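You operate a simulated robot arm through the tools that you are given. There is no shell and no other tool. Be economical: measure what you need, move in short steps, check, and stop when the job is done.

You run a simulated two-armed robot. Do the job below in one go: nothing can be reset, and whatever is moved stays where it is left.

TASK
Plug in the green and blue connectors and press their red tabs down.
Fine: each goes on the port of its colour; leave the third connector where it is.

The check looks at the end state, three seconds after you hand in, the way a careful person would. Anything else that was tipped, shoved, dropped, spilled or broken makes it a failure.

THE ROBOT
Two 7-joint arms with fingered hands on one trunk, on a base that drives. Base frame: it is fixed to the floor where the robot stands at the start and does not move with it; the origin is under the middle of the robot, x ahead of it, y to its left, z up. Lengths are in mm, angles in rad, forces in N, time in s.
The left shoulder is at the start at [68, 170, 1205], the right one opposite. With the tool pointing down near the work surface each hand reaches from about 320 to 760 mm from the robot's upright axis, wherever it stands, measured 20 degrees to its own side. Places, roughly: blue port [900, 0, 900]; green port [900, 100, 900]; red tab of the blue port [900, 0, 1000]; red tab of the green port [900, 100, 1000]; red tab of the grey port [800, 100, 1000]. Payload 4 kg a hand.
The tool frame of a hand sits at the grasp point between the pads (the TCP): z along the fingers, y along the line on which they close. The tips reach 26 mm beyond it. Largest opening 132 mm; the body of the gripper starts 73 mm behind the TCP. The gripper is a hand of 4 fingers: y runs from the thumb to the fingers, the wrist lies at [0, 0, -224] in the tool frame, and closing takes about 1.5 s.
Orientation is that of the tool frame in the base frame, as a unit quaternion [w, x, y, z]. With the fingers straight down and closing along the base's y, the tool's x points along the base's -x, its y along +y and its z along -z.

THE INTERFACE
- The arms move only by the tool send_rows. It takes "left_plan", "right_plan" or both (then of equal length, played together; a hand with none holds still); each is a list of rows, each an object of numbers (a shift or turn left out is 0, a gripper value left out holds the last): "tx", "ty", "tz": the shift along the tool's x, y, z in mm; "rx", "ry", "rz": the turn, a rotation vector about the tool's x, y, z in rad. In form: [{"tx": .., "ty": .., "tz": .., "rx": .., "ry": .., "rz": ..}, ...]. A call has 1 to 8 rows; each row shifts and turns the commanded pose from where the row before left it, along the tool's axes as they then stand. "left_grip" and "right_grip" are, for a hand that has rows, the finger opening in mm, from 0 to 132, set as the call begins (left out, the last holds). Each row takes 0.2 s and may step no farther than 50 mm and 0.15 rad from the row before; otherwise, or with a gripper value out of range, the whole call is refused. A pose out of reach is approached as far as the arm can. The call stops where the force on the tool passes 40 N (or 10 N more than at its start, if that is more) or the arm is blocked; 0.2 s more then pass. The fingers move at their own pace (about 108 mm/s each) and stop on an object; they squeeze with about 24 N. The grip force told is the motor's: it shows also when the fingers shut on nothing. Time passes only in rows, and 0.2 s behind the last, so rows that do not move let the fingers close. It gives the time, the measured TCP pose, the force on the tool (base axes), the opening and the grip force at its end, in the units of the frame above (readings bear some noise), with the torque about the TCP (base axes, N m) and any sound that the robot's microphone picked up.
- Cameras (640 x 400 px; columns grow to the right, rows downward): "scene" is now at [157.1, -6.9, 1389.1]; the picture's right is [-0.06, -1.00, 0.00], its down [-0.50, 0.03, -0.87] and it looks along [0.86, -0.05, -0.50] (base axes); focal length 256 px, centre (320, 200). "left" rides on the left gripper at [-73, 6, -94] in its tool frame; the picture's right is [-0.08, -1.00, 0.00], its down [0.79, -0.06, -0.62] and it looks along [0.61, -0.05, 0.79] (tool axes); focal length 230 px, centre (320, 200). "right" rides on the right gripper at [73, 6, -94] in its tool frame; the picture's right is [-0.08, 1.00, 0.00], its down [-0.78, -0.06, -0.62] and it looks along [-0.61, -0.05, 0.79] (tool axes); focal length 230 px, centre (320, 200). There is no depth. A picture from a camera that has moved, and an enlarged one, comes with that camera's place and axes in the base frame and with its lens.
- snapshot(camera): a new picture of that camera. The clock stands still meanwhile.
- raise_lower(by): slides the trunk up (or, below 0, down) by that many mm; the arms and the scene camera ride with it, the base frame stays. It gives what a move gives, with no picture.
- roll_base(legs): drives the robot by 1 to 6 legs, each [ahead, left, turn to the left] in mm, mm and rad, along the robot's own axes; the way and the turn of a leg run together, so that a leg with both is an arc; at most 1500 mm and 3.142 rad a leg. The arms and the cameras ride along, it lands a little off, and it stops where it bumps. It gives what a move gives.
- set_fingers(finger1, finger2, finger3, thumb_bend, hand): sets how far each is bent, from 0 (flat) to 1 (curled in); at 0.3 the hand is open as for a grip, at 0.7 the pads meet at the TCP. One left out holds its place. A second passes; each finger stops where it meets its share of the squeeze, and holds until it gets a number again. A gripper value or a shape takes the hand back. It gives what a move gives, with no picture; readings hold the bend of each and the force on the fingers (four entries, about 0 where the hand has none), thumb and palm.
- grasp_type(shape, hand): the hand has 4 fingers and takes this shape, open, in about a second: jaw (thumb against the fingers, like two jaws); tri (thumb and two fingers); tip (a fingertip pinch); poke (one finger out to press); point (the index stretched); flat (the hand flat); cup (the hand cupped); fist (a fist). The gripper value then closes the fingers along that shape, each until it touches; the sizes above hold for jaw. It gives what a move gives, with no picture.
- turn_head(pan, tilt): turns the head with the scene camera to pan (to the left, within 1.396 rad either way) and tilt (down, from -0.506 to 1.204), counted from straight ahead of the robot. It gives what a move gives.
- enlarge(camera, box): a new picture of the part [left, top, right, bottom] of that camera's present view, enlarged. The clock stands still meanwhile.
- close_job(): hands the job in; it is judged then, once.

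Go step by step. Nothing tells you exact positions but the pictures and the camera data: compare them with the known pose of the tool, close in by small moves and look again before you grip or let go. The budget is 120 turns and 92 pictures, counting those below and the enlarged ones. Unless the task says otherwise, let go and move clear before handing in, and close with one line.

The tools are called as name(argument=value, ...) on one line, values as JSON. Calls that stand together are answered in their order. send_rows: Moves the arms, as the interface text tells. Its arguments: {"type":"object","properties":{"left_plan":{"type":"array"},"left_grip":{"type":"number"},"right_plan":{"type":"array"},"right_grip":{"type":"number"}},"required":[]} The other tools are called the same way: raise_lower (by) slides the trunk up or down; grasp_type (shape, hand) gives the hand a shape; set_fingers (finger1, finger2, finger3, thumb_bend, hand) moves the fingers one by one; roll_base (legs) drives the base; turn_head (pan, tilt) turns the head that bears the scene camera; snapshot (camera) takes a picture; enlarge (camera, box) takes an enlarged picture of a part of a camera's view; close_job () hands the job in.

At the start:

```text
t: 0.0
left_eef_pos: [470.6, 207.5, 1182.5]
left_orientation: [0.0, 0.0, 1.0, 0.0]
left_force: [0.0, -0.3, -0.6]
left_moment: [0.0, 0.02, 0.01]
left_opening: 131.9
left_grasp_force: 0.2
left_shape: jaw
left_bend: [0.3, 0.3, 0.3, 0.3]
left_finger forces: [0.0, 0.0, 0.0, 0.0, 0.0, 0.0]
right_eef_pos: [463.4, -176.4, 1208.1]
right_orientation: [0.0, 0.0, 1.0, 0.0]
right_force: [-0.3, -0.3, 0.3]
right_moment: [-0.02, -0.01, 0.01]
right_opening: 131.8
right_grasp_force: 0.0
right_shape: jaw
right_bend: [0.3, 0.3, 0.3, 0.3]
right_finger forces: [0.0, 0.1, 0.0, 0.0, 0.0, 0.1]
trunk travel left (down, up): [-218.0, 133.0]
robot x, y, heading: [4.4, -0.6, 0.001]
head pan, tilt: [-0.063, 0.522]
```

scene: 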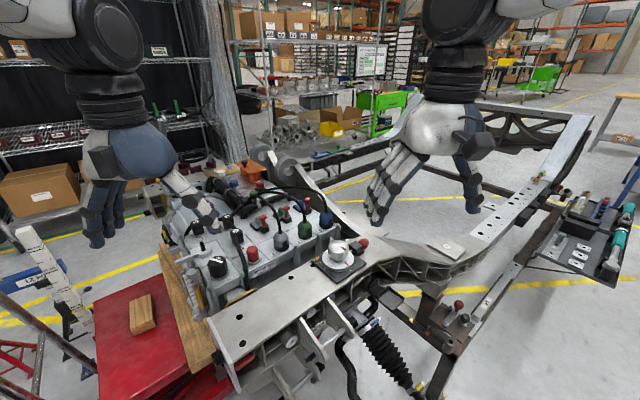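
right: 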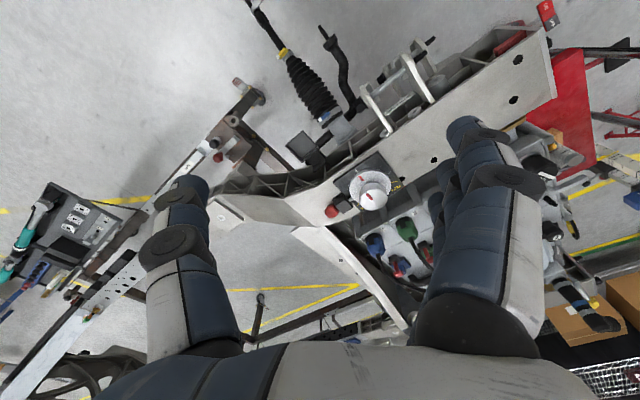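
left: 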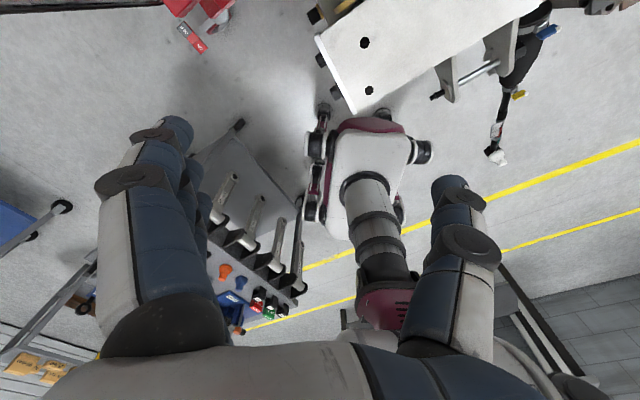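

I see a frame with an engine block, connectors and ports near the centre of the scene view. I'll enlarge that area to find the connectors and tabs.

enlarge(camera="scene", box=[200, 160, 380, 280])

enlarge(camera="right", box=[320, 140, 480, 300])

```text
3.33 times, centred on (290, 220) of scene
camera zoom: at [157.1, -6.9, 1389.1], right [-0.06, -1.0, 0.0], down [-0.5, 0.03, -0.87], along [0.86, -0.05, -0.5], focal length 852 px, centre (420, 133)
```

zoom: 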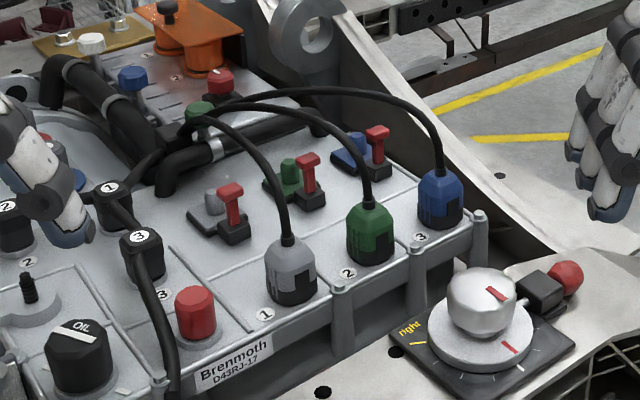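

```text
2.50 times, centred on (400, 220) of right
camera zoom: at [390.6, -169.2, 1301.3], right [0.08, 1.0, 0.0], down [0.78, -0.06, 0.62], along [0.61, -0.05, -0.79], focal length 575 px, centre (120, 150)
```

zoom: 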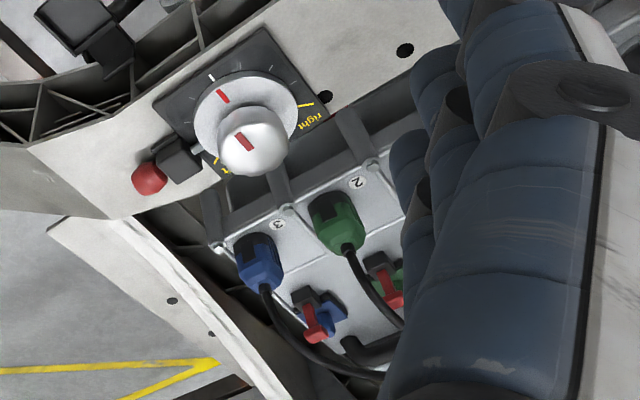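

The blue connector is near (842,-66,914), the green near (788,3,917), and the blue tab near (920,-6,932). These are far out, so I'll check whether the base can drive forward.

turn_head(pan=0, tilt=1.2)

snapshot(camera="scene")

```text
t: 1.1
left_eef_pos: [471.0, 206.6, 1181.8]
left_orientation: [0.0, 0.0, 1.0, 0.0]
left_force: [0.4, 0.2, 0.5]
left_moment: [0.01, 0.02, -0.01]
left_opening: 131.7
left_grasp_force: 0.0
left_shape: jaw
left_bend: [0.3, 0.3, 0.3, 0.3]
left_finger forces: [0.0, 0.0, 0.1, 0.0, 0.0, 0.1]
right_eef_pos: [464.3, -176.9, 1206.9]
right_orientation: [0.0, 0.001, 1.0, -0.001]
right_force: [0.1, -0.7, -0.5]
right_moment: [-0.01, 0.01, 0.01]
right_opening: 131.8
right_grasp_force: 0.1
right_shape: jaw
right_bend: [0.3, 0.3, 0.3, 0.3]
right_finger forces: [0.0, 0.0, 0.1, 0.1, 0.0, 0.0]
trunk travel left (down, up): [-218.0, 133.0]
robot x, y, heading: [-1.2, 1.1, 0.0]
head pan, tilt: [0.0, 1.201]
```

```text
86 pictures are left
camera scene: at [122.7, -1.3, 1337.6], right [0.0, -1.0, 0.0], down [-0.93, 0.0, -0.36], along [0.36, 0.0, -0.93], focal length 256 px, centre (320, 200)
```

scene: 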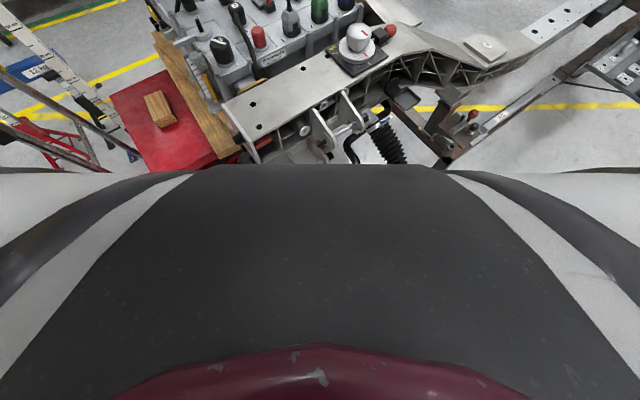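

Driving about 220 mm ahead would bring everything in reach. I'll check the base front and the space under the rail first.

enlarge(camera="left", box=[280, 0, 580, 200])

enlarge(camera="right", box=[200, 0, 560, 200])

```text
2.00 times, centred on (430, 100) of left
camera zoom: at [543.6, 211.5, 1277.6], right [0.08, -1.0, 0.0], down [-0.79, -0.06, 0.62], along [-0.61, -0.05, -0.79], focal length 460 px, centre (100, 400)
```

zoom: 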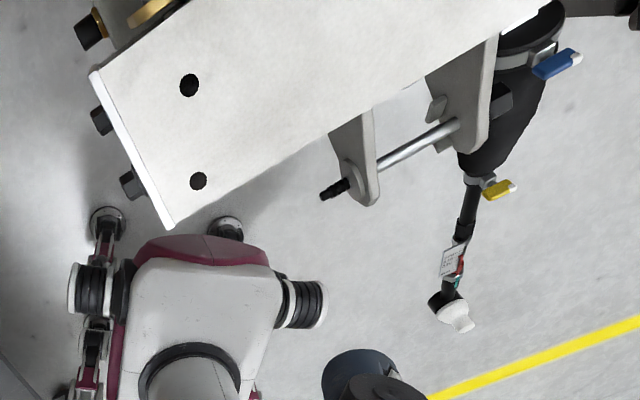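

```text
1.78 times, centred on (380, 100) of right
camera zoom: at [390.6, -169.2, 1301.3], right [0.08, 1.0, 0.0], down [0.78, -0.06, 0.62], along [0.61, -0.05, -0.79], focal length 409 px, centre (213, 378)
```

zoom: 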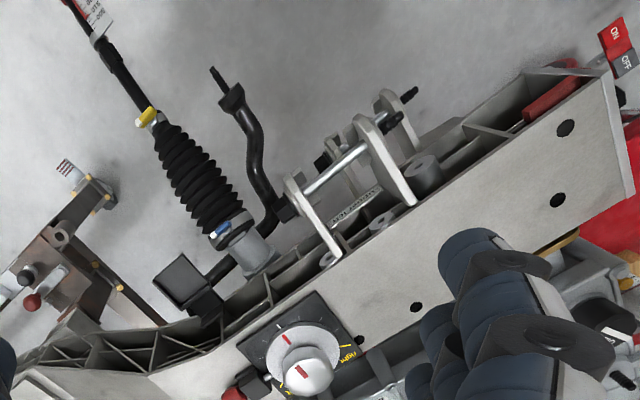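

Space under the rail is open and the base is low. I'll drive ahead in two short legs with the hands high.

roll_base(legs=[[110, 0, 0], [110, 0, 0]])

turn_head(pan=0, tilt=0.75)

snapshot(camera="scene")

snapshot(camera="right")

snapshot(camera="left")

```text
t: 3.0
left_eef_pos: [693.2, 205.6, 1182.6]
left_orientation: [0.0, 0.0, 1.0, 0.0]
left_force: [0.1, 0.4, -0.1]
left_moment: [0.04, 0.04, -0.02]
left_opening: 132.1
left_grasp_force: 0.1
left_shape: jaw
left_bend: [0.3, 0.3, 0.3, 0.3]
left_finger forces: [0.1, 0.0, 0.0, 0.0, 0.0, 0.0]
right_eef_pos: [688.6, -177.1, 1205.8]
right_orientation: [-0.001, -0.001, 1.0, 0.0]
right_force: [1.5, 0.7, -0.8]
right_moment: [0.01, 0.03, -0.01]
right_opening: 131.8
right_grasp_force: 0.1
right_shape: jaw
right_bend: [0.3, 0.3, 0.3, 0.3]
right_finger forces: [0.0, 0.1, 0.0, 0.0, 0.0, 0.1]
trunk travel left (down, up): [-218.0, 133.0]
robot x, y, heading: [222.0, -0.6, 0.004]
head pan, tilt: [0.0, 1.201]
```

```text
t: 3.9
left_eef_pos: [693.8, 206.0, 1183.8]
left_orientation: [0.0, -0.001, 1.0, 0.0]
left_force: [0.2, 0.4, -0.6]
left_moment: [-0.02, -0.01, 0.0]
left_opening: 131.9
left_grasp_force: 0.0
left_shape: jaw
left_bend: [0.3, 0.3, 0.3, 0.3]
left_finger forces: [0.0, 0.0, 0.0, 0.0, 0.0, 0.0]
right_eef_pos: [687.2, -176.7, 1207.8]
right_orientation: [0.0, -0.001, 1.0, 0.001]
right_force: [-0.8, 0.4, -0.2]
right_moment: [-0.02, -0.01, 0.03]
right_opening: 131.9
right_grasp_force: 0.1
right_shape: jaw
right_bend: [0.3, 0.3, 0.3, 0.3]
right_finger forces: [0.1, 0.1, 0.0, 0.0, 0.1, 0.0]
trunk travel left (down, up): [-218.0, 133.0]
robot x, y, heading: [223.6, -1.6, 0.003]
head pan, tilt: [0.0, 0.75]
```

```text
83 pictures are left
camera scene: at [372.9, -2.3, 1369.2], right [0.0, -1.0, 0.0], down [-0.68, 0.0, -0.73], along [0.73, 0.0, -0.68], focal length 256 px, centre (320, 200)
```

scene: 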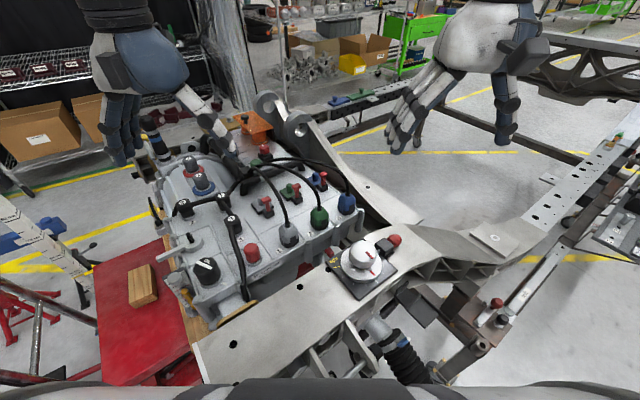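

```text
82 pictures are left
camera right: at [614.1, -169.9, 1301.2], right [0.08, 1.0, 0.0], down [0.79, -0.06, 0.62], along [0.61, -0.05, -0.79], focal length 230 px, centre (320, 200)
```

right: 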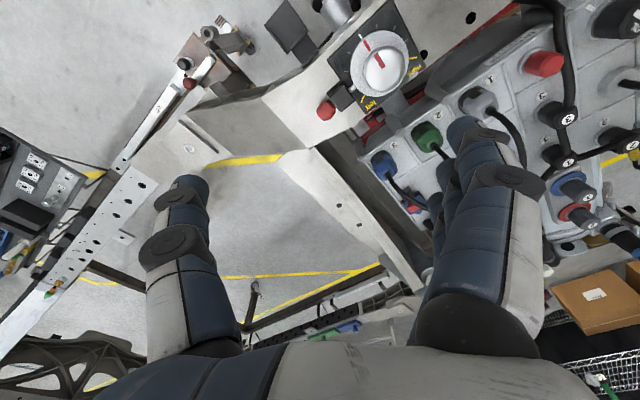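

```text
81 pictures are left
camera left: at [766.8, 210.9, 1277.5], right [0.08, -1.0, 0.0], down [-0.78, -0.06, 0.62], along [-0.61, -0.05, -0.79], focal length 230 px, centre (320, 200)
```

left: 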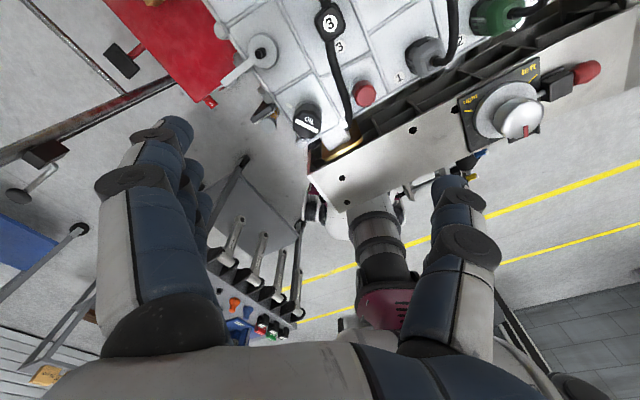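

The drive went cleanly. Next I'll zoom in on the connectors, ports and tabs for accurate positions.

enlarge(camera="scene", box=[240, 150, 368, 260])

enlarge(camera="right", box=[350, 80, 500, 240])

```text
3.64 times, centred on (304, 205) of scene
camera zoom: at [372.9, -2.3, 1369.2], right [0.0, -1.0, 0.0], down [-0.68, 0.0, -0.73], along [0.73, 0.0, -0.68], focal length 929 px, centre (378, 182)
```

zoom: 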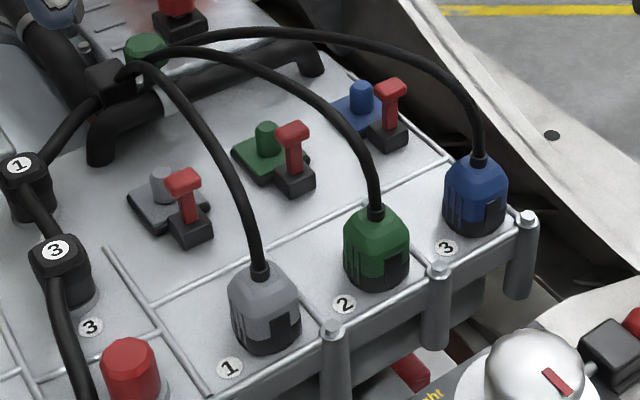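

```text
2.50 times, centred on (425, 160) of right
camera zoom: at [614.1, -169.9, 1301.2], right [0.08, 1.0, 0.0], down [0.79, -0.06, 0.62], along [0.61, -0.05, -0.79], focal length 575 px, centre (58, 300)
```

zoom: 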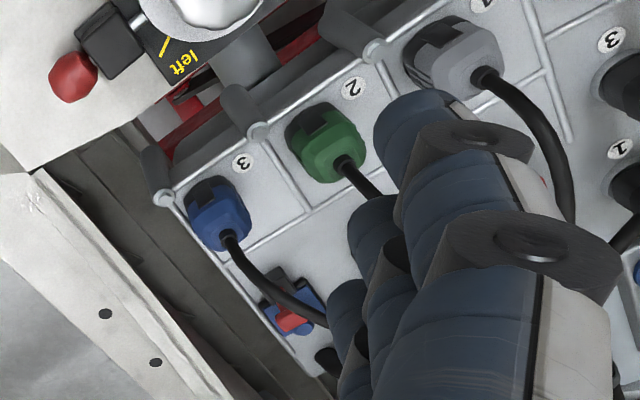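

The deck is at about z=905, and the row runs along (0.59,-0.81), with each port behind its connector and the tab in front of the post. I'll turn the right hand to face the row with a 30° tilt, which keeps the cable clear of the palm.

send_rows(right_plan=[{"rz": -0.1264}, {"rz": -0.1264}, {"rz": -0.1264}, {"rz": -0.1264}, {"rz": -0.1264}, {"ry": -0.131}, {"ry": -0.131}, {"ry": -0.131}], right_grip=85)

send_rows(right_plan=[{"ry": -0.131}, {"tx": -8.5, "tz": 35}, {"tx": -8.5, "tz": 35}, {"tx": -8.5, "tz": 35}, {"tx": -8.5, "tz": 35}, {"tx": -8.5, "tz": 35}])

snapshot(camera="right")

enlarge(camera="scene", box=[220, 100, 420, 270])

```text
t: 5.7
left_eef_pos: [692.6, 204.2, 1183.0]
left_orientation: [0.0, -0.001, 1.0, 0.0]
left_force: [0.2, -0.3, 1.1]
left_moment: [0.04, 0.0, -0.01]
left_opening: 132.1
left_grasp_force: 0.0
left_shape: jaw
left_bend: [0.3, 0.3, 0.3, 0.3]
left_finger forces: [0.0, 0.1, 0.1, 0.0, 0.0, 0.0]
right_eef_pos: [685.6, -178.4, 1206.6]
right_orientation: [0.187, -0.305, 0.932, 0.061]
right_force: [0.0, -0.2, -0.5]
right_moment: [0.01, -0.01, -0.03]
right_opening: 85.3
right_grasp_force: 0.0
right_shape: jaw
right_bend: [0.7, 0.7, 0.7, 0.67]
right_finger forces: [0.1, 0.0, 0.0, 0.1, 0.0, 0.0]
trunk travel left (down, up): [-218.0, 133.0]
robot x, y, heading: [220.9, -1.0, 0.001]
head pan, tilt: [0.0, 0.75]
```

```text
t: 7.1
left_eef_pos: [693.8, 206.2, 1182.1]
left_orientation: [-0.001, -0.001, 1.0, 0.0]
left_force: [-0.9, 1.3, 0.3]
left_moment: [-0.04, 0.03, 0.03]
left_opening: 131.7
left_grasp_force: 0.0
left_shape: jaw
left_bend: [0.3, 0.3, 0.3, 0.3]
left_finger forces: [0.0, 0.1, 0.1, 0.0, 0.0, 0.0]
right_eef_pos: [790.2, -102.6, 1075.5]
right_orientation: [0.246, -0.301, 0.918, 0.081]
right_force: [-0.2, -0.2, 0.6]
right_moment: [0.02, 0.02, -0.02]
right_opening: 85.5
right_grasp_force: 0.1
right_shape: jaw
right_bend: [0.7, 0.7, 0.7, 0.67]
right_finger forces: [0.0, 0.0, 0.1, 0.0, 0.0, 0.0]
trunk travel left (down, up): [-218.0, 133.0]
robot x, y, heading: [218.7, -2.4, -0.006]
head pan, tilt: [0.0, 0.75]
```

```text
78 pictures are left
camera right: at [697.8, -162.4, 1120.1], right [-0.54, 0.84, 0.04], down [0.34, 0.17, 0.93], along [0.77, 0.51, -0.37], focal length 230 px, centre (320, 200)
```

right: 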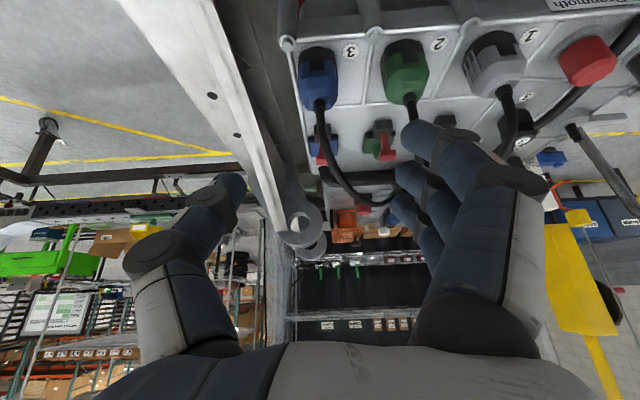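

```text
2.35 times, centred on (320, 185) of scene
camera zoom: at [374.0, -1.5, 1369.0], right [0.0, -1.0, 0.0], down [-0.68, 0.0, -0.73], along [0.73, 0.0, -0.68], focal length 601 px, centre (320, 235)
```

zoom: 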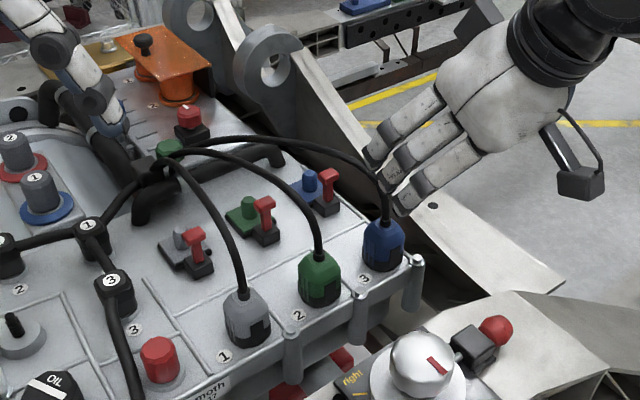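

The blue connector sits midway between thumb and fingers, with its axis near (834,-69). I'll zoom in on the ports before descending.

enlarge(camera="right", box=[280, 20, 440, 180])

enlarge(camera="scene", box=[290, 160, 370, 220])

```text
2.50 times, centred on (360, 100) of right
camera zoom: at [697.8, -162.4, 1120.1], right [-0.54, 0.84, 0.04], down [0.34, 0.17, 0.93], along [0.77, 0.51, -0.37], focal length 575 px, centre (220, 450)
```

zoom: 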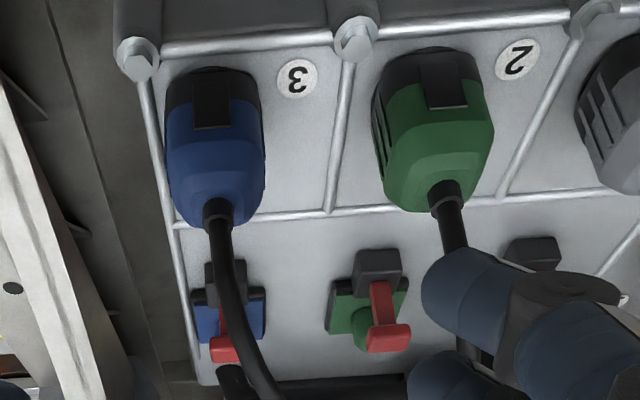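

```text
6.67 times, centred on (330, 190) of scene
camera zoom: at [374.0, -1.5, 1369.0], right [0.0, -1.0, 0.0], down [-0.68, 0.0, -0.73], along [0.73, 0.0, -0.68], focal length 1704 px, centre (253, 267)
```

zoom: 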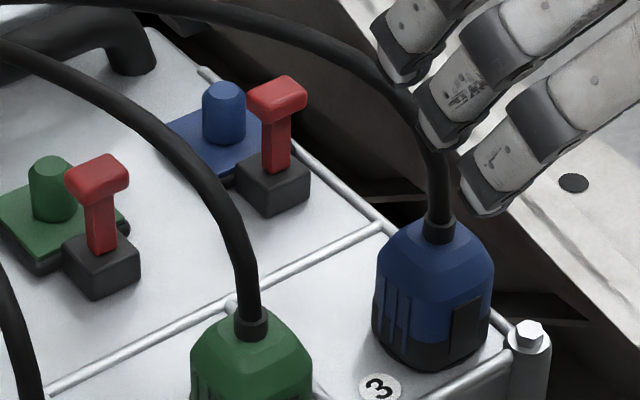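

Posts are at about blue (947,10) and green (899,81), so each plug move is roughly 136 mm straight along the hand's forward direction. I'll narrow the opening to 72 and go down partway.

send_rows(right_plan=[{"tx": 5, "tz": 25}, {"tx": 5, "tz": 25}, {"tx": 5.6, "tz": 25}], right_grip=72)

snapshot(camera="right")

enlarge(camera="scene", box=[290, 150, 400, 230])

```text
t: 7.9
left_eef_pos: [694.5, 206.2, 1184.1]
left_orientation: [0.0, 0.0, 1.0, 0.0]
left_force: [0.3, 0.4, 0.1]
left_moment: [-0.04, 0.0, 0.0]
left_opening: 131.7
left_grasp_force: 0.1
left_shape: jaw
left_bend: [0.3, 0.3, 0.3, 0.3]
left_finger forces: [0.0, 0.1, 0.0, 0.1, 0.0, 0.0]
right_eef_pos: [808.5, -89.5, 1004.4]
right_orientation: [0.246, -0.3, 0.918, 0.08]
right_force: [0.3, -0.4, 0.2]
right_moment: [-0.01, -0.01, 0.03]
right_opening: 72.8
right_grasp_force: 0.0
right_shape: jaw
right_bend: [0.72, 0.72, 0.72, 0.7]
right_finger forces: [0.1, 0.0, 0.1, 0.0, 0.0, 0.0]
trunk travel left (down, up): [-218.0, 133.0]
robot x, y, heading: [227.8, -0.4, 0.001]
head pan, tilt: [0.0, 0.75]
```

```text
74 pictures are left
camera right: at [716.5, -149.8, 1049.3], right [-0.54, 0.84, 0.04], down [0.34, 0.17, 0.93], along [0.78, 0.51, -0.37], focal length 230 px, centre (320, 200)
```

right: 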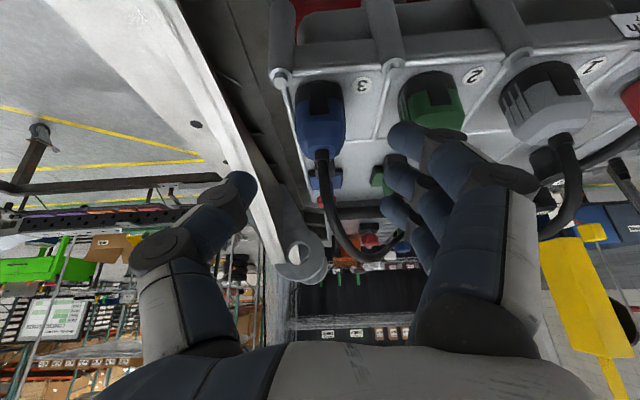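

```text
5.00 times, centred on (345, 190) of scene
camera zoom: at [373.7, -1.8, 1369.1], right [0.0, -1.0, 0.0], down [-0.68, 0.0, -0.73], along [0.73, 0.0, -0.68], focal length 1278 px, centre (195, 250)
```

zoom: 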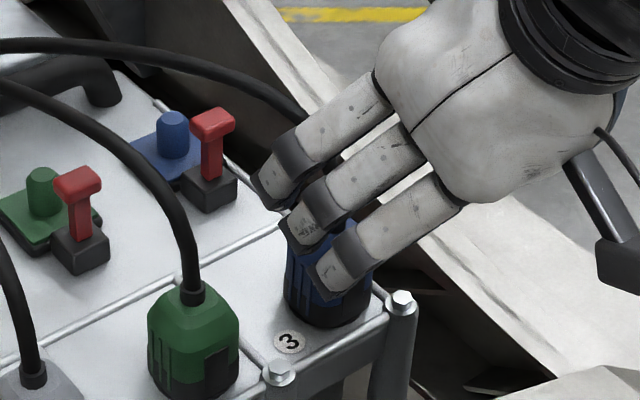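

The alignment looks good. I'll descend the rest along the tool axis.

send_rows(right_plan=[{"tz": 20}, {"tz": 20}, {"tz": 15}, {"tz": 12}])

snapshot(camera="right")

enlarge(camera="scene", box=[290, 150, 400, 230])

```text
t: 8.9
left_eef_pos: [692.7, 205.9, 1183.6]
left_orientation: [0.0, -0.001, 1.0, 0.0]
left_force: [-0.4, -0.1, 0.3]
left_moment: [0.0, 0.0, 0.0]
left_opening: 132.1
left_grasp_force: 0.1
left_shape: jaw
left_bend: [0.3, 0.3, 0.3, 0.3]
left_finger forces: [0.1, 0.0, 0.0, 0.0, 0.1, 0.0]
right_eef_pos: [834.9, -68.8, 947.4]
right_orientation: [0.246, -0.3, 0.918, 0.08]
right_force: [0.3, 0.5, 0.4]
right_moment: [-0.03, 0.02, -0.03]
right_opening: 72.7
right_grasp_force: 0.2
right_shape: jaw
right_bend: [0.72, 0.72, 0.72, 0.7]
right_finger forces: [0.1, 0.1, 0.1, 0.0, 0.1, 0.0]
trunk travel left (down, up): [-218.0, 133.0]
robot x, y, heading: [221.7, -2.5, -0.001]
head pan, tilt: [0.0, 0.75]
```

```text
72 pictures are left
camera right: at [742.4, -128.8, 991.9], right [-0.54, 0.84, 0.04], down [0.34, 0.17, 0.93], along [0.78, 0.51, -0.37], focal length 230 px, centre (320, 200)
```

right: 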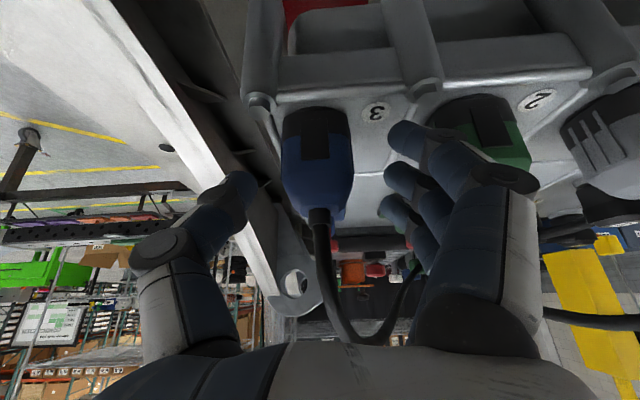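

```text
5.00 times, centred on (345, 190) of scene
camera zoom: at [373.1, -2.3, 1369.2], right [0.0, -1.0, 0.0], down [-0.68, 0.0, -0.73], along [0.73, 0.0, -0.68], focal length 1278 px, centre (195, 250)
```

zoom: 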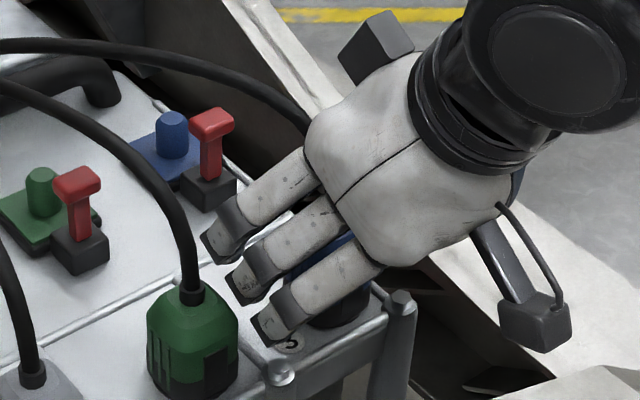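

The hand is in place with nothing touching. I'll close on the blue connector.

send_rows(right_plan=[{}, {}, {}, {}, {}, {}], right_grip=20)

snapshot(camera="right")

```text
t: 10.3
left_eef_pos: [693.7, 205.9, 1183.2]
left_orientation: [0.0, 0.0, 1.0, 0.0]
left_force: [-1.1, -0.6, -0.3]
left_moment: [-0.02, -0.02, -0.02]
left_opening: 131.7
left_grasp_force: 0.1
left_shape: jaw
left_bend: [0.3, 0.3, 0.3, 0.3]
left_finger forces: [0.0, 0.0, 0.0, 0.0, 0.0, 0.1]
right_eef_pos: [835.2, -70.3, 947.0]
right_orientation: [0.247, -0.3, 0.918, 0.081]
right_force: [4.4, -3.3, 1.4]
right_moment: [-0.08, -0.07, -0.03]
right_opening: 17.0
right_grasp_force: 24.5
right_shape: jaw
right_bend: [0.73, 0.72, 0.68, 0.7]
right_finger forces: [8.1, 9.2, 0.0, 0.1, 22.4, 0.0]
trunk travel left (down, up): [-218.0, 133.0]
robot x, y, heading: [220.0, -0.9, -0.002]
head pan, tilt: [0.0, 0.75]
```

```text
70 pictures are left
camera right: at [742.6, -129.3, 992.2], right [-0.54, 0.84, 0.04], down [0.33, 0.17, 0.93], along [0.78, 0.51, -0.37], focal length 230 px, centre (320, 200)
```

right: 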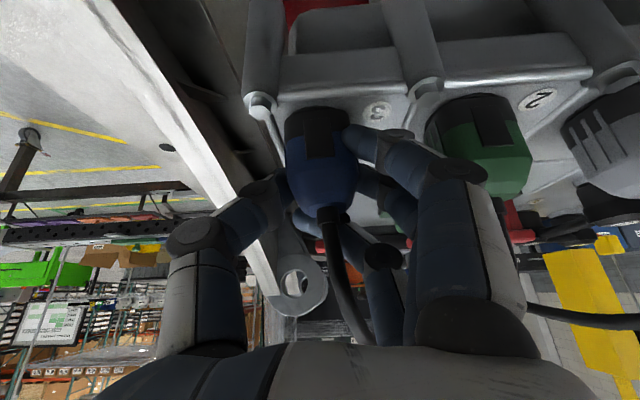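

Two fingers and the thumb carry force, and the third slid behind the connector. I'll make a small test lift.

send_rows(right_plan=[{"tx": -5, "tz": -8.7}, {"tx": -5, "tz": -8.7}, {}])

snapshot(camera="right")

enlarge(camera="scene", box=[290, 150, 400, 230])

```text
t: 11.1
left_eef_pos: [692.5, 206.2, 1183.0]
left_orientation: [0.0, -0.001, 1.0, 0.001]
left_force: [-0.8, -0.5, 0.2]
left_moment: [-0.01, 0.0, 0.04]
left_opening: 132.1
left_grasp_force: 0.1
left_shape: jaw
left_bend: [0.3, 0.3, 0.3, 0.3]
left_finger forces: [0.0, 0.1, 0.0, 0.0, 0.0, 0.0]
right_eef_pos: [833.6, -68.6, 967.7]
right_orientation: [0.246, -0.301, 0.918, 0.08]
right_force: [0.5, -0.2, -0.5]
right_moment: [0.0, 0.01, 0.01]
right_opening: 16.9
right_grasp_force: 23.7
right_shape: jaw
right_bend: [0.72, 0.72, 0.68, 0.7]
right_finger forces: [10.0, 10.2, 0.0, 0.0, 20.5, 0.0]
trunk travel left (down, up): [-218.0, 133.0]
robot x, y, heading: [223.1, 0.6, 0.004]
head pan, tilt: [0.0, 0.75]
```

```text
69 pictures are left
camera right: at [741.8, -128.2, 1012.2], right [-0.54, 0.84, 0.04], down [0.34, 0.17, 0.93], along [0.77, 0.51, -0.37], focal length 230 px, centre (320, 200)
```

right: 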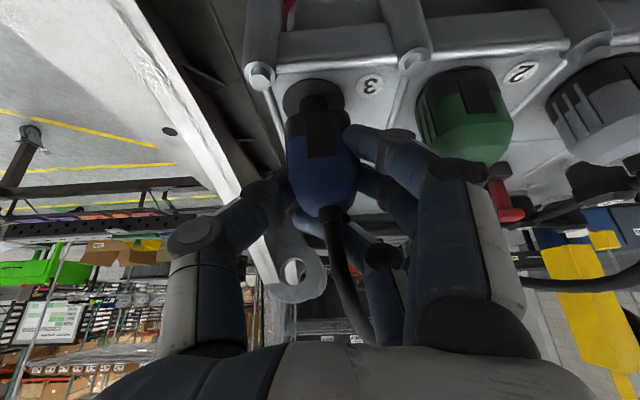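

```text
5.00 times, centred on (345, 190) of scene
camera zoom: at [372.9, -2.2, 1369.2], right [0.0, -1.0, 0.0], down [-0.68, 0.0, -0.73], along [0.73, 0.0, -0.68], focal length 1278 px, centre (195, 250)
```

zoom: 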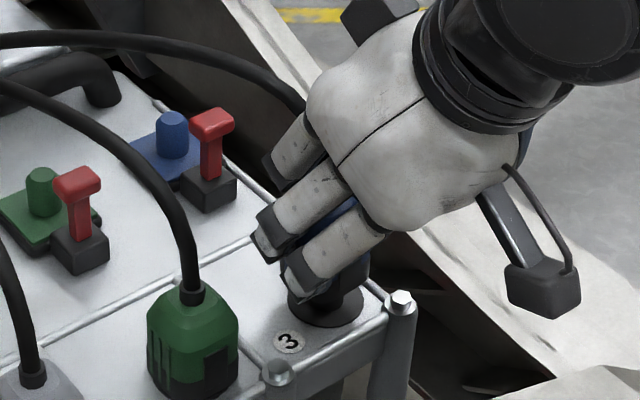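

It lifted cleanly off a dummy stub. I'll raise it further, then carry it partway toward the port.

send_rows(right_plan=[{"tx": -10.8, "tz": -18.8}, {"tx": -10.8, "tz": -18.8}, {"tx": -10.8, "tz": -18.8}, {"tx": -19.5, "tz": 11.25}, {"tx": -19.5, "tz": 11.25}, {"tx": -19.5, "tz": 11.25}, {"tx": -19.5, "tz": 11.25}])

snapshot(camera="right")

enlarge(camera="scene", box=[270, 120, 400, 220])

```text
t: 12.7
left_eef_pos: [693.3, 206.8, 1183.3]
left_orientation: [0.0, -0.001, 1.0, 0.0]
left_force: [-0.4, 0.3, 0.3]
left_moment: [-0.02, 0.01, 0.03]
left_opening: 131.8
left_grasp_force: 0.0
left_shape: jaw
left_bend: [0.3, 0.3, 0.3, 0.3]
left_finger forces: [0.0, 0.1, 0.0, 0.0, 0.1, 0.0]
right_eef_pos: [907.0, -14.1, 1030.4]
right_orientation: [0.246, -0.3, 0.918, 0.081]
right_force: [0.5, -0.7, -0.3]
right_moment: [0.0, 0.01, 0.01]
right_opening: 16.7
right_grasp_force: 23.8
right_shape: jaw
right_bend: [0.72, 0.72, 0.68, 0.7]
right_finger forces: [10.0, 10.3, 0.1, 0.0, 20.3, 0.1]
trunk travel left (down, up): [-218.0, 133.0]
robot x, y, heading: [222.5, -2.9, 0.004]
head pan, tilt: [0.0, 0.75]
```

```text
67 pictures are left
camera right: at [814.2, -74.4, 1075.3], right [-0.54, 0.84, 0.04], down [0.34, 0.17, 0.93], along [0.78, 0.51, -0.37], focal length 230 px, centre (320, 200)
```

right: 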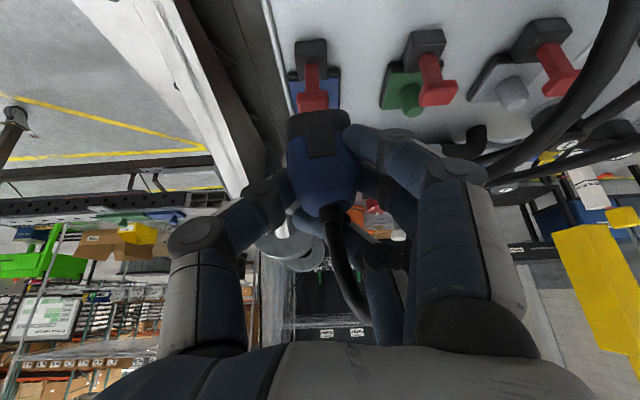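

```text
4.00 times, centred on (335, 170) of scene
camera zoom: at [373.2, -1.9, 1369.2], right [0.0, -1.0, 0.0], down [-0.68, 0.0, -0.73], along [0.73, 0.0, -0.68], focal length 1022 px, centre (260, 320)
```

zoom: 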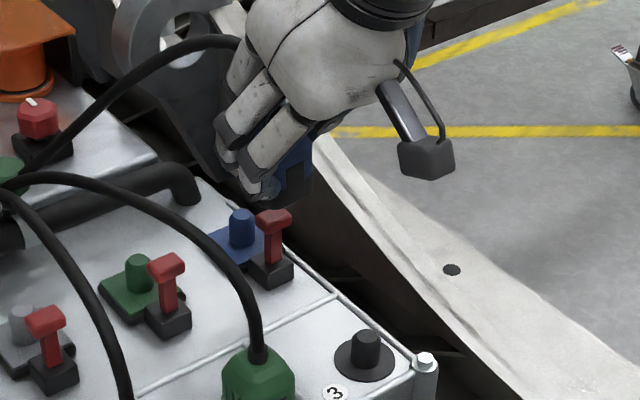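

The connector is above the tab area. I'll zoom the hand camera to measure the sideways alignment of connector and port.

enlarge(camera="right", box=[250, 20, 400, 220])

enlarge(camera="scene", box=[305, 140, 375, 220])

```text
2.00 times, centred on (325, 120) of right
camera zoom: at [814.2, -74.4, 1075.3], right [-0.54, 0.84, 0.04], down [0.34, 0.17, 0.93], along [0.78, 0.51, -0.37], focal length 460 px, centre (310, 360)
```

zoom: 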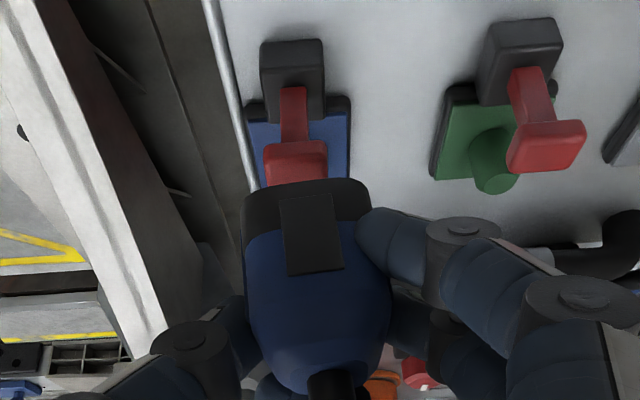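

```text
5.00 times, centred on (340, 180) of scene
camera zoom: at [373.2, -1.9, 1369.2], right [0.0, -1.0, 0.0], down [-0.68, 0.0, -0.73], along [0.73, 0.0, -0.68], focal length 1278 px, centre (220, 300)
```

zoom: 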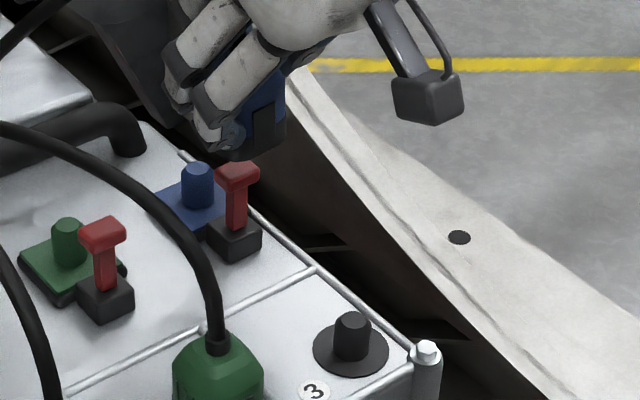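

The port sits a few mm to the right of the hand's centreline. I'll move forward 45 mm with a 5 mm sideways correction, then look again.

send_rows(right_plan=[{"tx": -19.5, "tz": 11.25, "ty": -2.5}, {"tx": -19.5, "tz": 11.25, "ty": -2.5}, {}])

enlarge(camera="right", box=[250, 0, 400, 200])

enlarge(camera="scene", box=[305, 130, 375, 210])

snapshot(camera="left")

```text
t: 13.5
left_eef_pos: [693.7, 205.4, 1183.0]
left_orientation: [0.0, -0.001, 1.0, 0.0]
left_force: [-0.1, 0.6, -0.2]
left_moment: [0.0, 0.01, 0.03]
left_opening: 132.0
left_grasp_force: 0.1
left_shape: jaw
left_bend: [0.3, 0.3, 0.3, 0.3]
left_finger forces: [0.0, 0.0, 0.0, 0.0, 0.0, 0.0]
right_eef_pos: [945.3, 8.1, 1030.8]
right_orientation: [0.247, -0.301, 0.918, 0.081]
right_force: [0.4, -1.0, -0.4]
right_moment: [-0.01, -0.01, -0.02]
right_opening: 16.6
right_grasp_force: 24.8
right_shape: jaw
right_bend: [0.72, 0.72, 0.68, 0.7]
right_finger forces: [9.9, 10.3, 0.0, 0.0, 20.3, 0.0]
trunk travel left (down, up): [-218.0, 133.0]
robot x, y, heading: [224.6, -4.0, -0.001]
head pan, tilt: [0.0, 0.75]
```

```text
2.00 times, centred on (325, 100) of right
camera zoom: at [852.7, -51.2, 1076.1], right [-0.54, 0.84, 0.04], down [0.34, 0.17, 0.93], along [0.78, 0.51, -0.37], focal length 460 px, centre (310, 400)
```

zoom: 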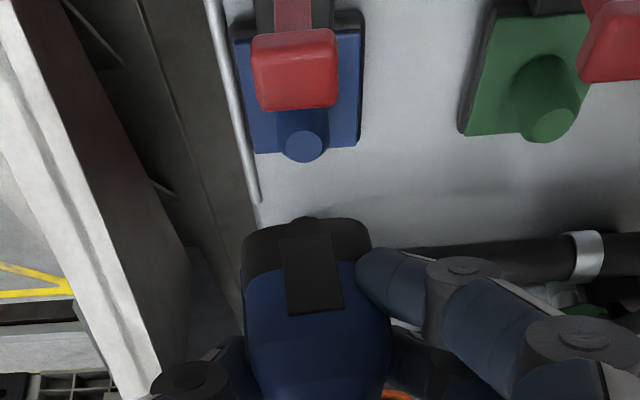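

```text
5.00 times, centred on (340, 170) of scene
camera zoom: at [372.6, -2.4, 1369.3], right [0.0, -1.0, 0.0], down [-0.68, 0.0, -0.73], along [0.73, 0.0, -0.68], focal length 1278 px, centre (220, 350)
```

zoom: 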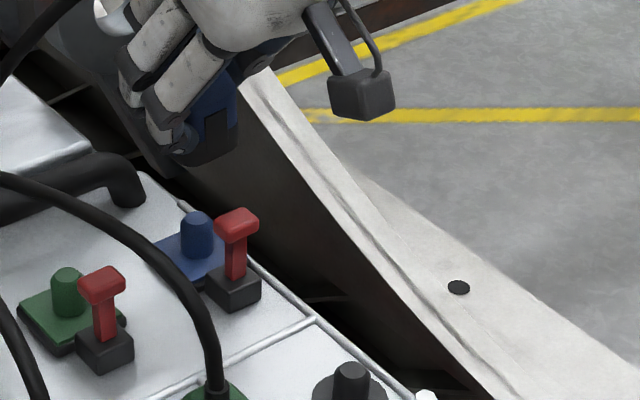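

```text
61 pictures are left
camera left: at [766.4, 210.7, 1277.7], right [0.08, -1.0, 0.0], down [-0.79, -0.06, 0.62], along [-0.61, -0.05, -0.79], focal length 230 px, centre (320, 200)
```

left: 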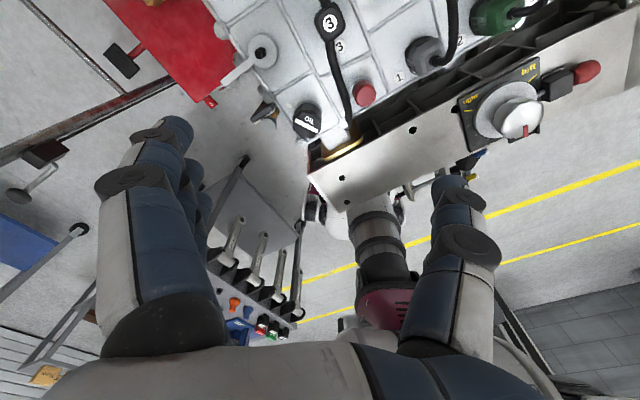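

Both cameras put the post about 7 mm farther forward, with almost no sideways error. I'll shift forward and go down to just above the post.

send_rows(right_plan=[{"tx": -6.5, "tz": 3.75, "ty": -1}, {"tx": 7.5, "tz": 13}, {"tx": 7.5, "tz": 13}, {"tx": 7.5, "tz": 13}, {}])

enlarge(camera="right", box=[250, 0, 400, 200])

enlarge(camera="scene", box=[305, 130, 375, 210])

```text
t: 14.7
left_eef_pos: [693.3, 205.9, 1183.8]
left_orientation: [0.001, -0.001, 1.0, 0.0]
left_force: [-0.3, 0.1, -0.5]
left_moment: [0.0, -0.01, 0.01]
left_opening: 131.6
left_grasp_force: 0.1
left_shape: jaw
left_bend: [0.3, 0.3, 0.3, 0.3]
left_finger forces: [0.0, 0.0, 0.0, 0.0, 0.0, 0.0]
right_eef_pos: [952.6, 10.1, 986.8]
right_orientation: [0.246, -0.3, 0.918, 0.081]
right_force: [-0.1, 0.2, 0.6]
right_moment: [0.0, 0.0, 0.05]
right_opening: 16.4
right_grasp_force: 24.1
right_shape: jaw
right_bend: [0.72, 0.72, 0.68, 0.7]
right_finger forces: [9.8, 10.3, 0.1, 0.0, 20.3, 0.1]
trunk travel left (down, up): [-218.0, 133.0]
robot x, y, heading: [222.9, -2.6, 0.004]
head pan, tilt: [0.0, 0.75]
```

```text
2.00 times, centred on (325, 100) of right
camera zoom: at [859.4, -48.7, 1031.0], right [-0.54, 0.84, 0.04], down [0.34, 0.17, 0.93], along [0.78, 0.51, -0.37], focal length 460 px, centre (310, 400)
```

zoom: 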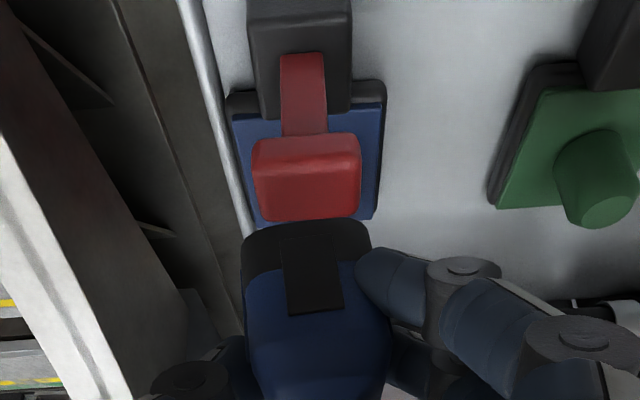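

```text
5.00 times, centred on (340, 170) of scene
camera zoom: at [372.6, -2.2, 1369.3], right [0.0, -1.0, 0.0], down [-0.68, 0.0, -0.73], along [0.73, 0.0, -0.68], focal length 1278 px, centre (220, 350)
```

zoom: 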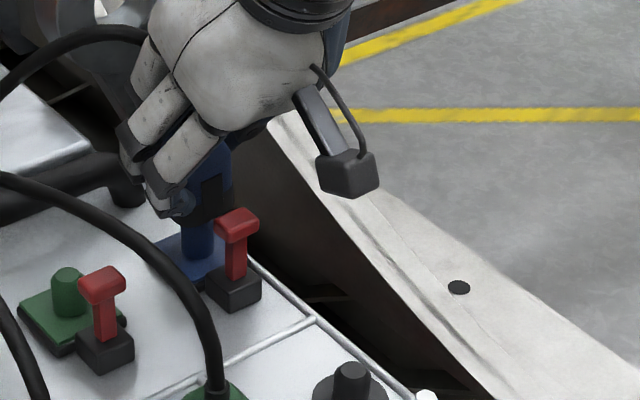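

Everything lines up. I'll lower slowly and watch the force.

send_rows(right_plan=[{"tx": 3, "tz": 5.2}, {"tx": 3, "tz": 5.2}, {"tx": 3, "tz": 5.2}])

enlarge(camera="scene", box=[305, 130, 375, 210])

```text
t: 15.5
left_eef_pos: [691.2, 205.9, 1182.9]
left_orientation: [0.001, -0.001, 1.0, 0.0]
left_force: [-0.3, -0.4, -1.1]
left_moment: [-0.02, 0.0, -0.01]
left_opening: 132.0
left_grasp_force: 0.0
left_shape: jaw
left_bend: [0.3, 0.3, 0.3, 0.3]
left_finger forces: [0.0, 0.1, 0.0, 0.0, 0.0, 0.0]
right_eef_pos: [949.6, 9.9, 966.1]
right_orientation: [0.245, -0.301, 0.918, 0.08]
right_force: [-5.4, -0.1, 2.7]
right_moment: [0.04, 0.18, 0.01]
right_opening: 17.2
right_grasp_force: 24.2
right_shape: jaw
right_bend: [0.73, 0.72, 0.68, 0.71]
right_finger forces: [13.9, 12.0, 0.0, 0.0, 19.0, 0.1]
trunk travel left (down, up): [-218.0, 133.0]
robot x, y, heading: [224.3, -0.8, -0.002]
head pan, tilt: [0.0, 0.75]
```

```text
5.00 times, centred on (340, 170) of scene
camera zoom: at [371.7, -2.0, 1369.4], right [0.0, -1.0, 0.0], down [-0.68, 0.0, -0.73], along [0.73, 0.0, -0.68], focal length 1278 px, centre (220, 350)
```

zoom: 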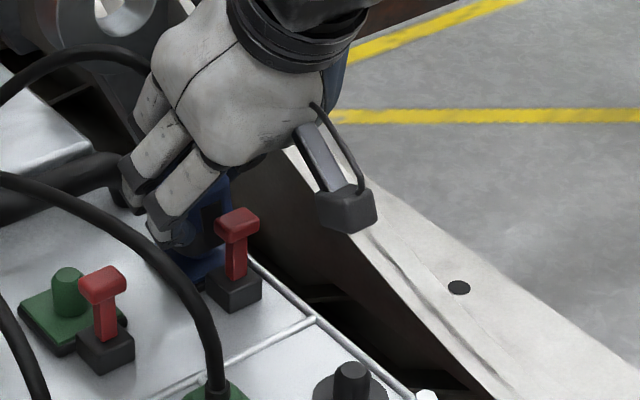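

The connector is on the post with slight side force pulling back. I'll ease back 2 mm and keep pressing down.

send_rows(right_plan=[{"tx": 1.7, "tz": -1}, {"tx": 3, "tz": 5.2}, {"tx": 3, "tz": 5.2}])

enlarge(camera="right", box=[250, 0, 400, 200])

enlarge(camera="scene", box=[305, 130, 375, 210])

```text
t: 16.3
left_eef_pos: [691.9, 205.9, 1183.8]
left_orientation: [0.001, -0.001, 1.0, 0.0]
left_force: [-0.8, 0.4, -0.7]
left_moment: [-0.04, -0.01, -0.01]
left_opening: 132.1
left_grasp_force: 0.1
left_shape: jaw
left_bend: [0.3, 0.3, 0.3, 0.3]
left_finger forces: [0.0, 0.0, 0.0, 0.0, 0.1, 0.1]
right_eef_pos: [950.5, 8.7, 959.2]
right_orientation: [0.248, -0.301, 0.917, 0.08]
right_force: [-3.6, 2.7, 7.8]
right_moment: [0.13, 0.18, 0.02]
right_opening: 16.9
right_grasp_force: 24.2
right_shape: jaw
right_bend: [0.72, 0.72, 0.68, 0.71]
right_finger forces: [12.6, 12.7, 0.0, 0.0, 20.6, 0.1]
trunk travel left (down, up): [-218.0, 133.0]
robot x, y, heading: [224.1, -4.8, -0.001]
head pan, tilt: [0.0, 0.75]
```

```text
2.00 times, centred on (325, 100) of right
camera zoom: at [857.4, -50.5, 1003.1], right [-0.54, 0.84, 0.04], down [0.33, 0.17, 0.93], along [0.78, 0.51, -0.37], focal length 460 px, centre (310, 400)
```

zoom: 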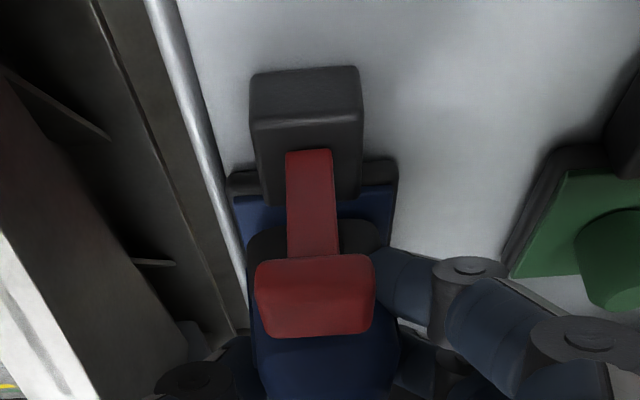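

```text
5.00 times, centred on (340, 170) of scene
camera zoom: at [371.2, -2.2, 1369.6], right [0.0, -1.0, 0.0], down [-0.68, 0.0, -0.73], along [0.73, 0.0, -0.68], focal length 1278 px, centre (220, 350)
```

zoom: 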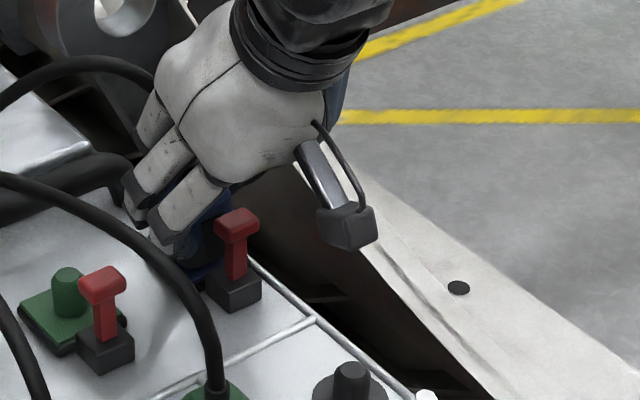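

It keeps sliding down with small forces. I'll continue pressing.

send_rows(right_plan=[{"tx": 3, "tz": 5.2}, {"tx": 3, "tz": 5.2}, {}])

enlarge(camera="right", box=[250, 0, 400, 200])

```text
t: 17.0
left_eef_pos: [690.3, 205.0, 1184.2]
left_orientation: [0.001, 0.0, 1.0, 0.0]
left_force: [-0.3, 0.4, 0.2]
left_moment: [0.0, -0.01, 0.0]
left_opening: 132.0
left_grasp_force: 0.0
left_shape: jaw
left_bend: [0.3, 0.3, 0.3, 0.3]
left_finger forces: [0.0, 0.1, 0.1, 0.1, 0.0, 0.1]
right_eef_pos: [951.8, 8.0, 956.2]
right_orientation: [0.256, -0.299, 0.916, 0.082]
right_force: [-17.1, -4.9, 22.7]
right_moment: [0.12, 0.51, 0.12]
right_opening: 19.5
right_grasp_force: 24.1
right_shape: jaw
right_bend: [0.73, 0.73, 0.69, 0.73]
right_finger forces: [18.2, 13.7, 0.6, 0.1, 22.4, 0.0]
trunk travel left (down, up): [-218.0, 133.0]
robot x, y, heading: [219.8, 0.2, 0.002]
head pan, tilt: [0.0, 0.75]
stopped in row 3 (right hand): the force on the tool passed its limit at 43 N (the readings are from after the stop); the commanded pose is now the measured one
```

```text
2.00 times, centred on (325, 100) of right
camera zoom: at [858.5, -51.1, 998.8], right [-0.53, 0.85, 0.04], down [0.32, 0.16, 0.93], along [0.78, 0.51, -0.36], focal length 460 px, centre (310, 400)
```

zoom: 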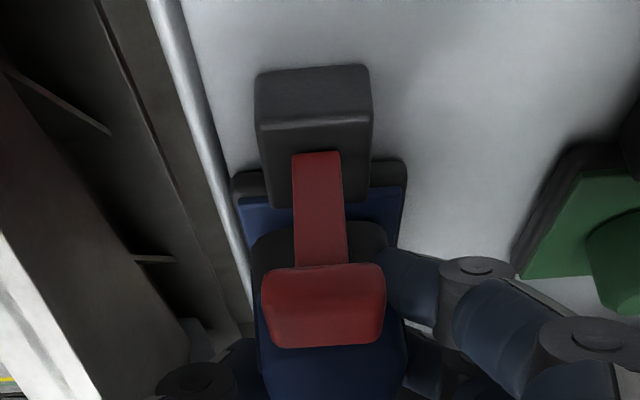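

It stopped at 43 N at z≈956. I'll look closely to see whether it is seated.

enlarge(camera="scene", box=[322, 155, 362, 195])

snapshot(camera="right")

```text
10.00 times, centred on (342, 175) of scene
camera zoom: at [368.2, -3.5, 1369.8], right [0.0, -1.0, 0.0], down [-0.68, 0.0, -0.73], along [0.73, 0.0, -0.68], focal length 2556 px, centre (100, 450)
```

zoom: 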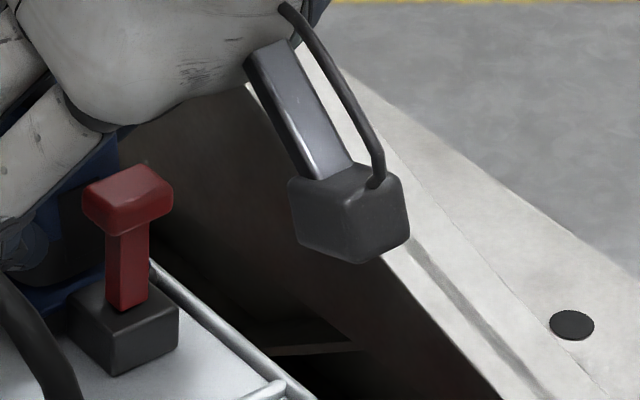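

```text
53 pictures are left
camera right: at [858.5, -51.1, 998.8], right [-0.53, 0.85, 0.04], down [0.32, 0.16, 0.93], along [0.78, 0.51, -0.36], focal length 230 px, centre (320, 200)
```

right: 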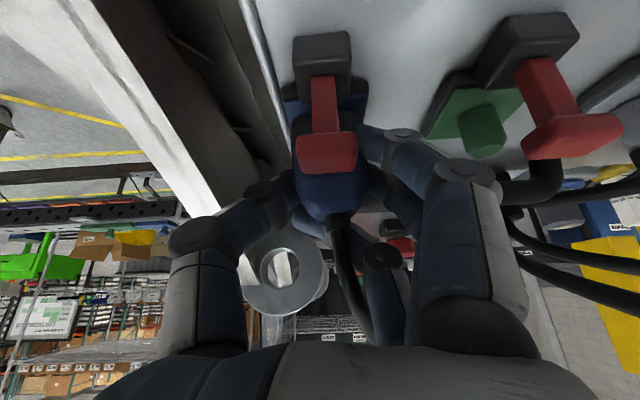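

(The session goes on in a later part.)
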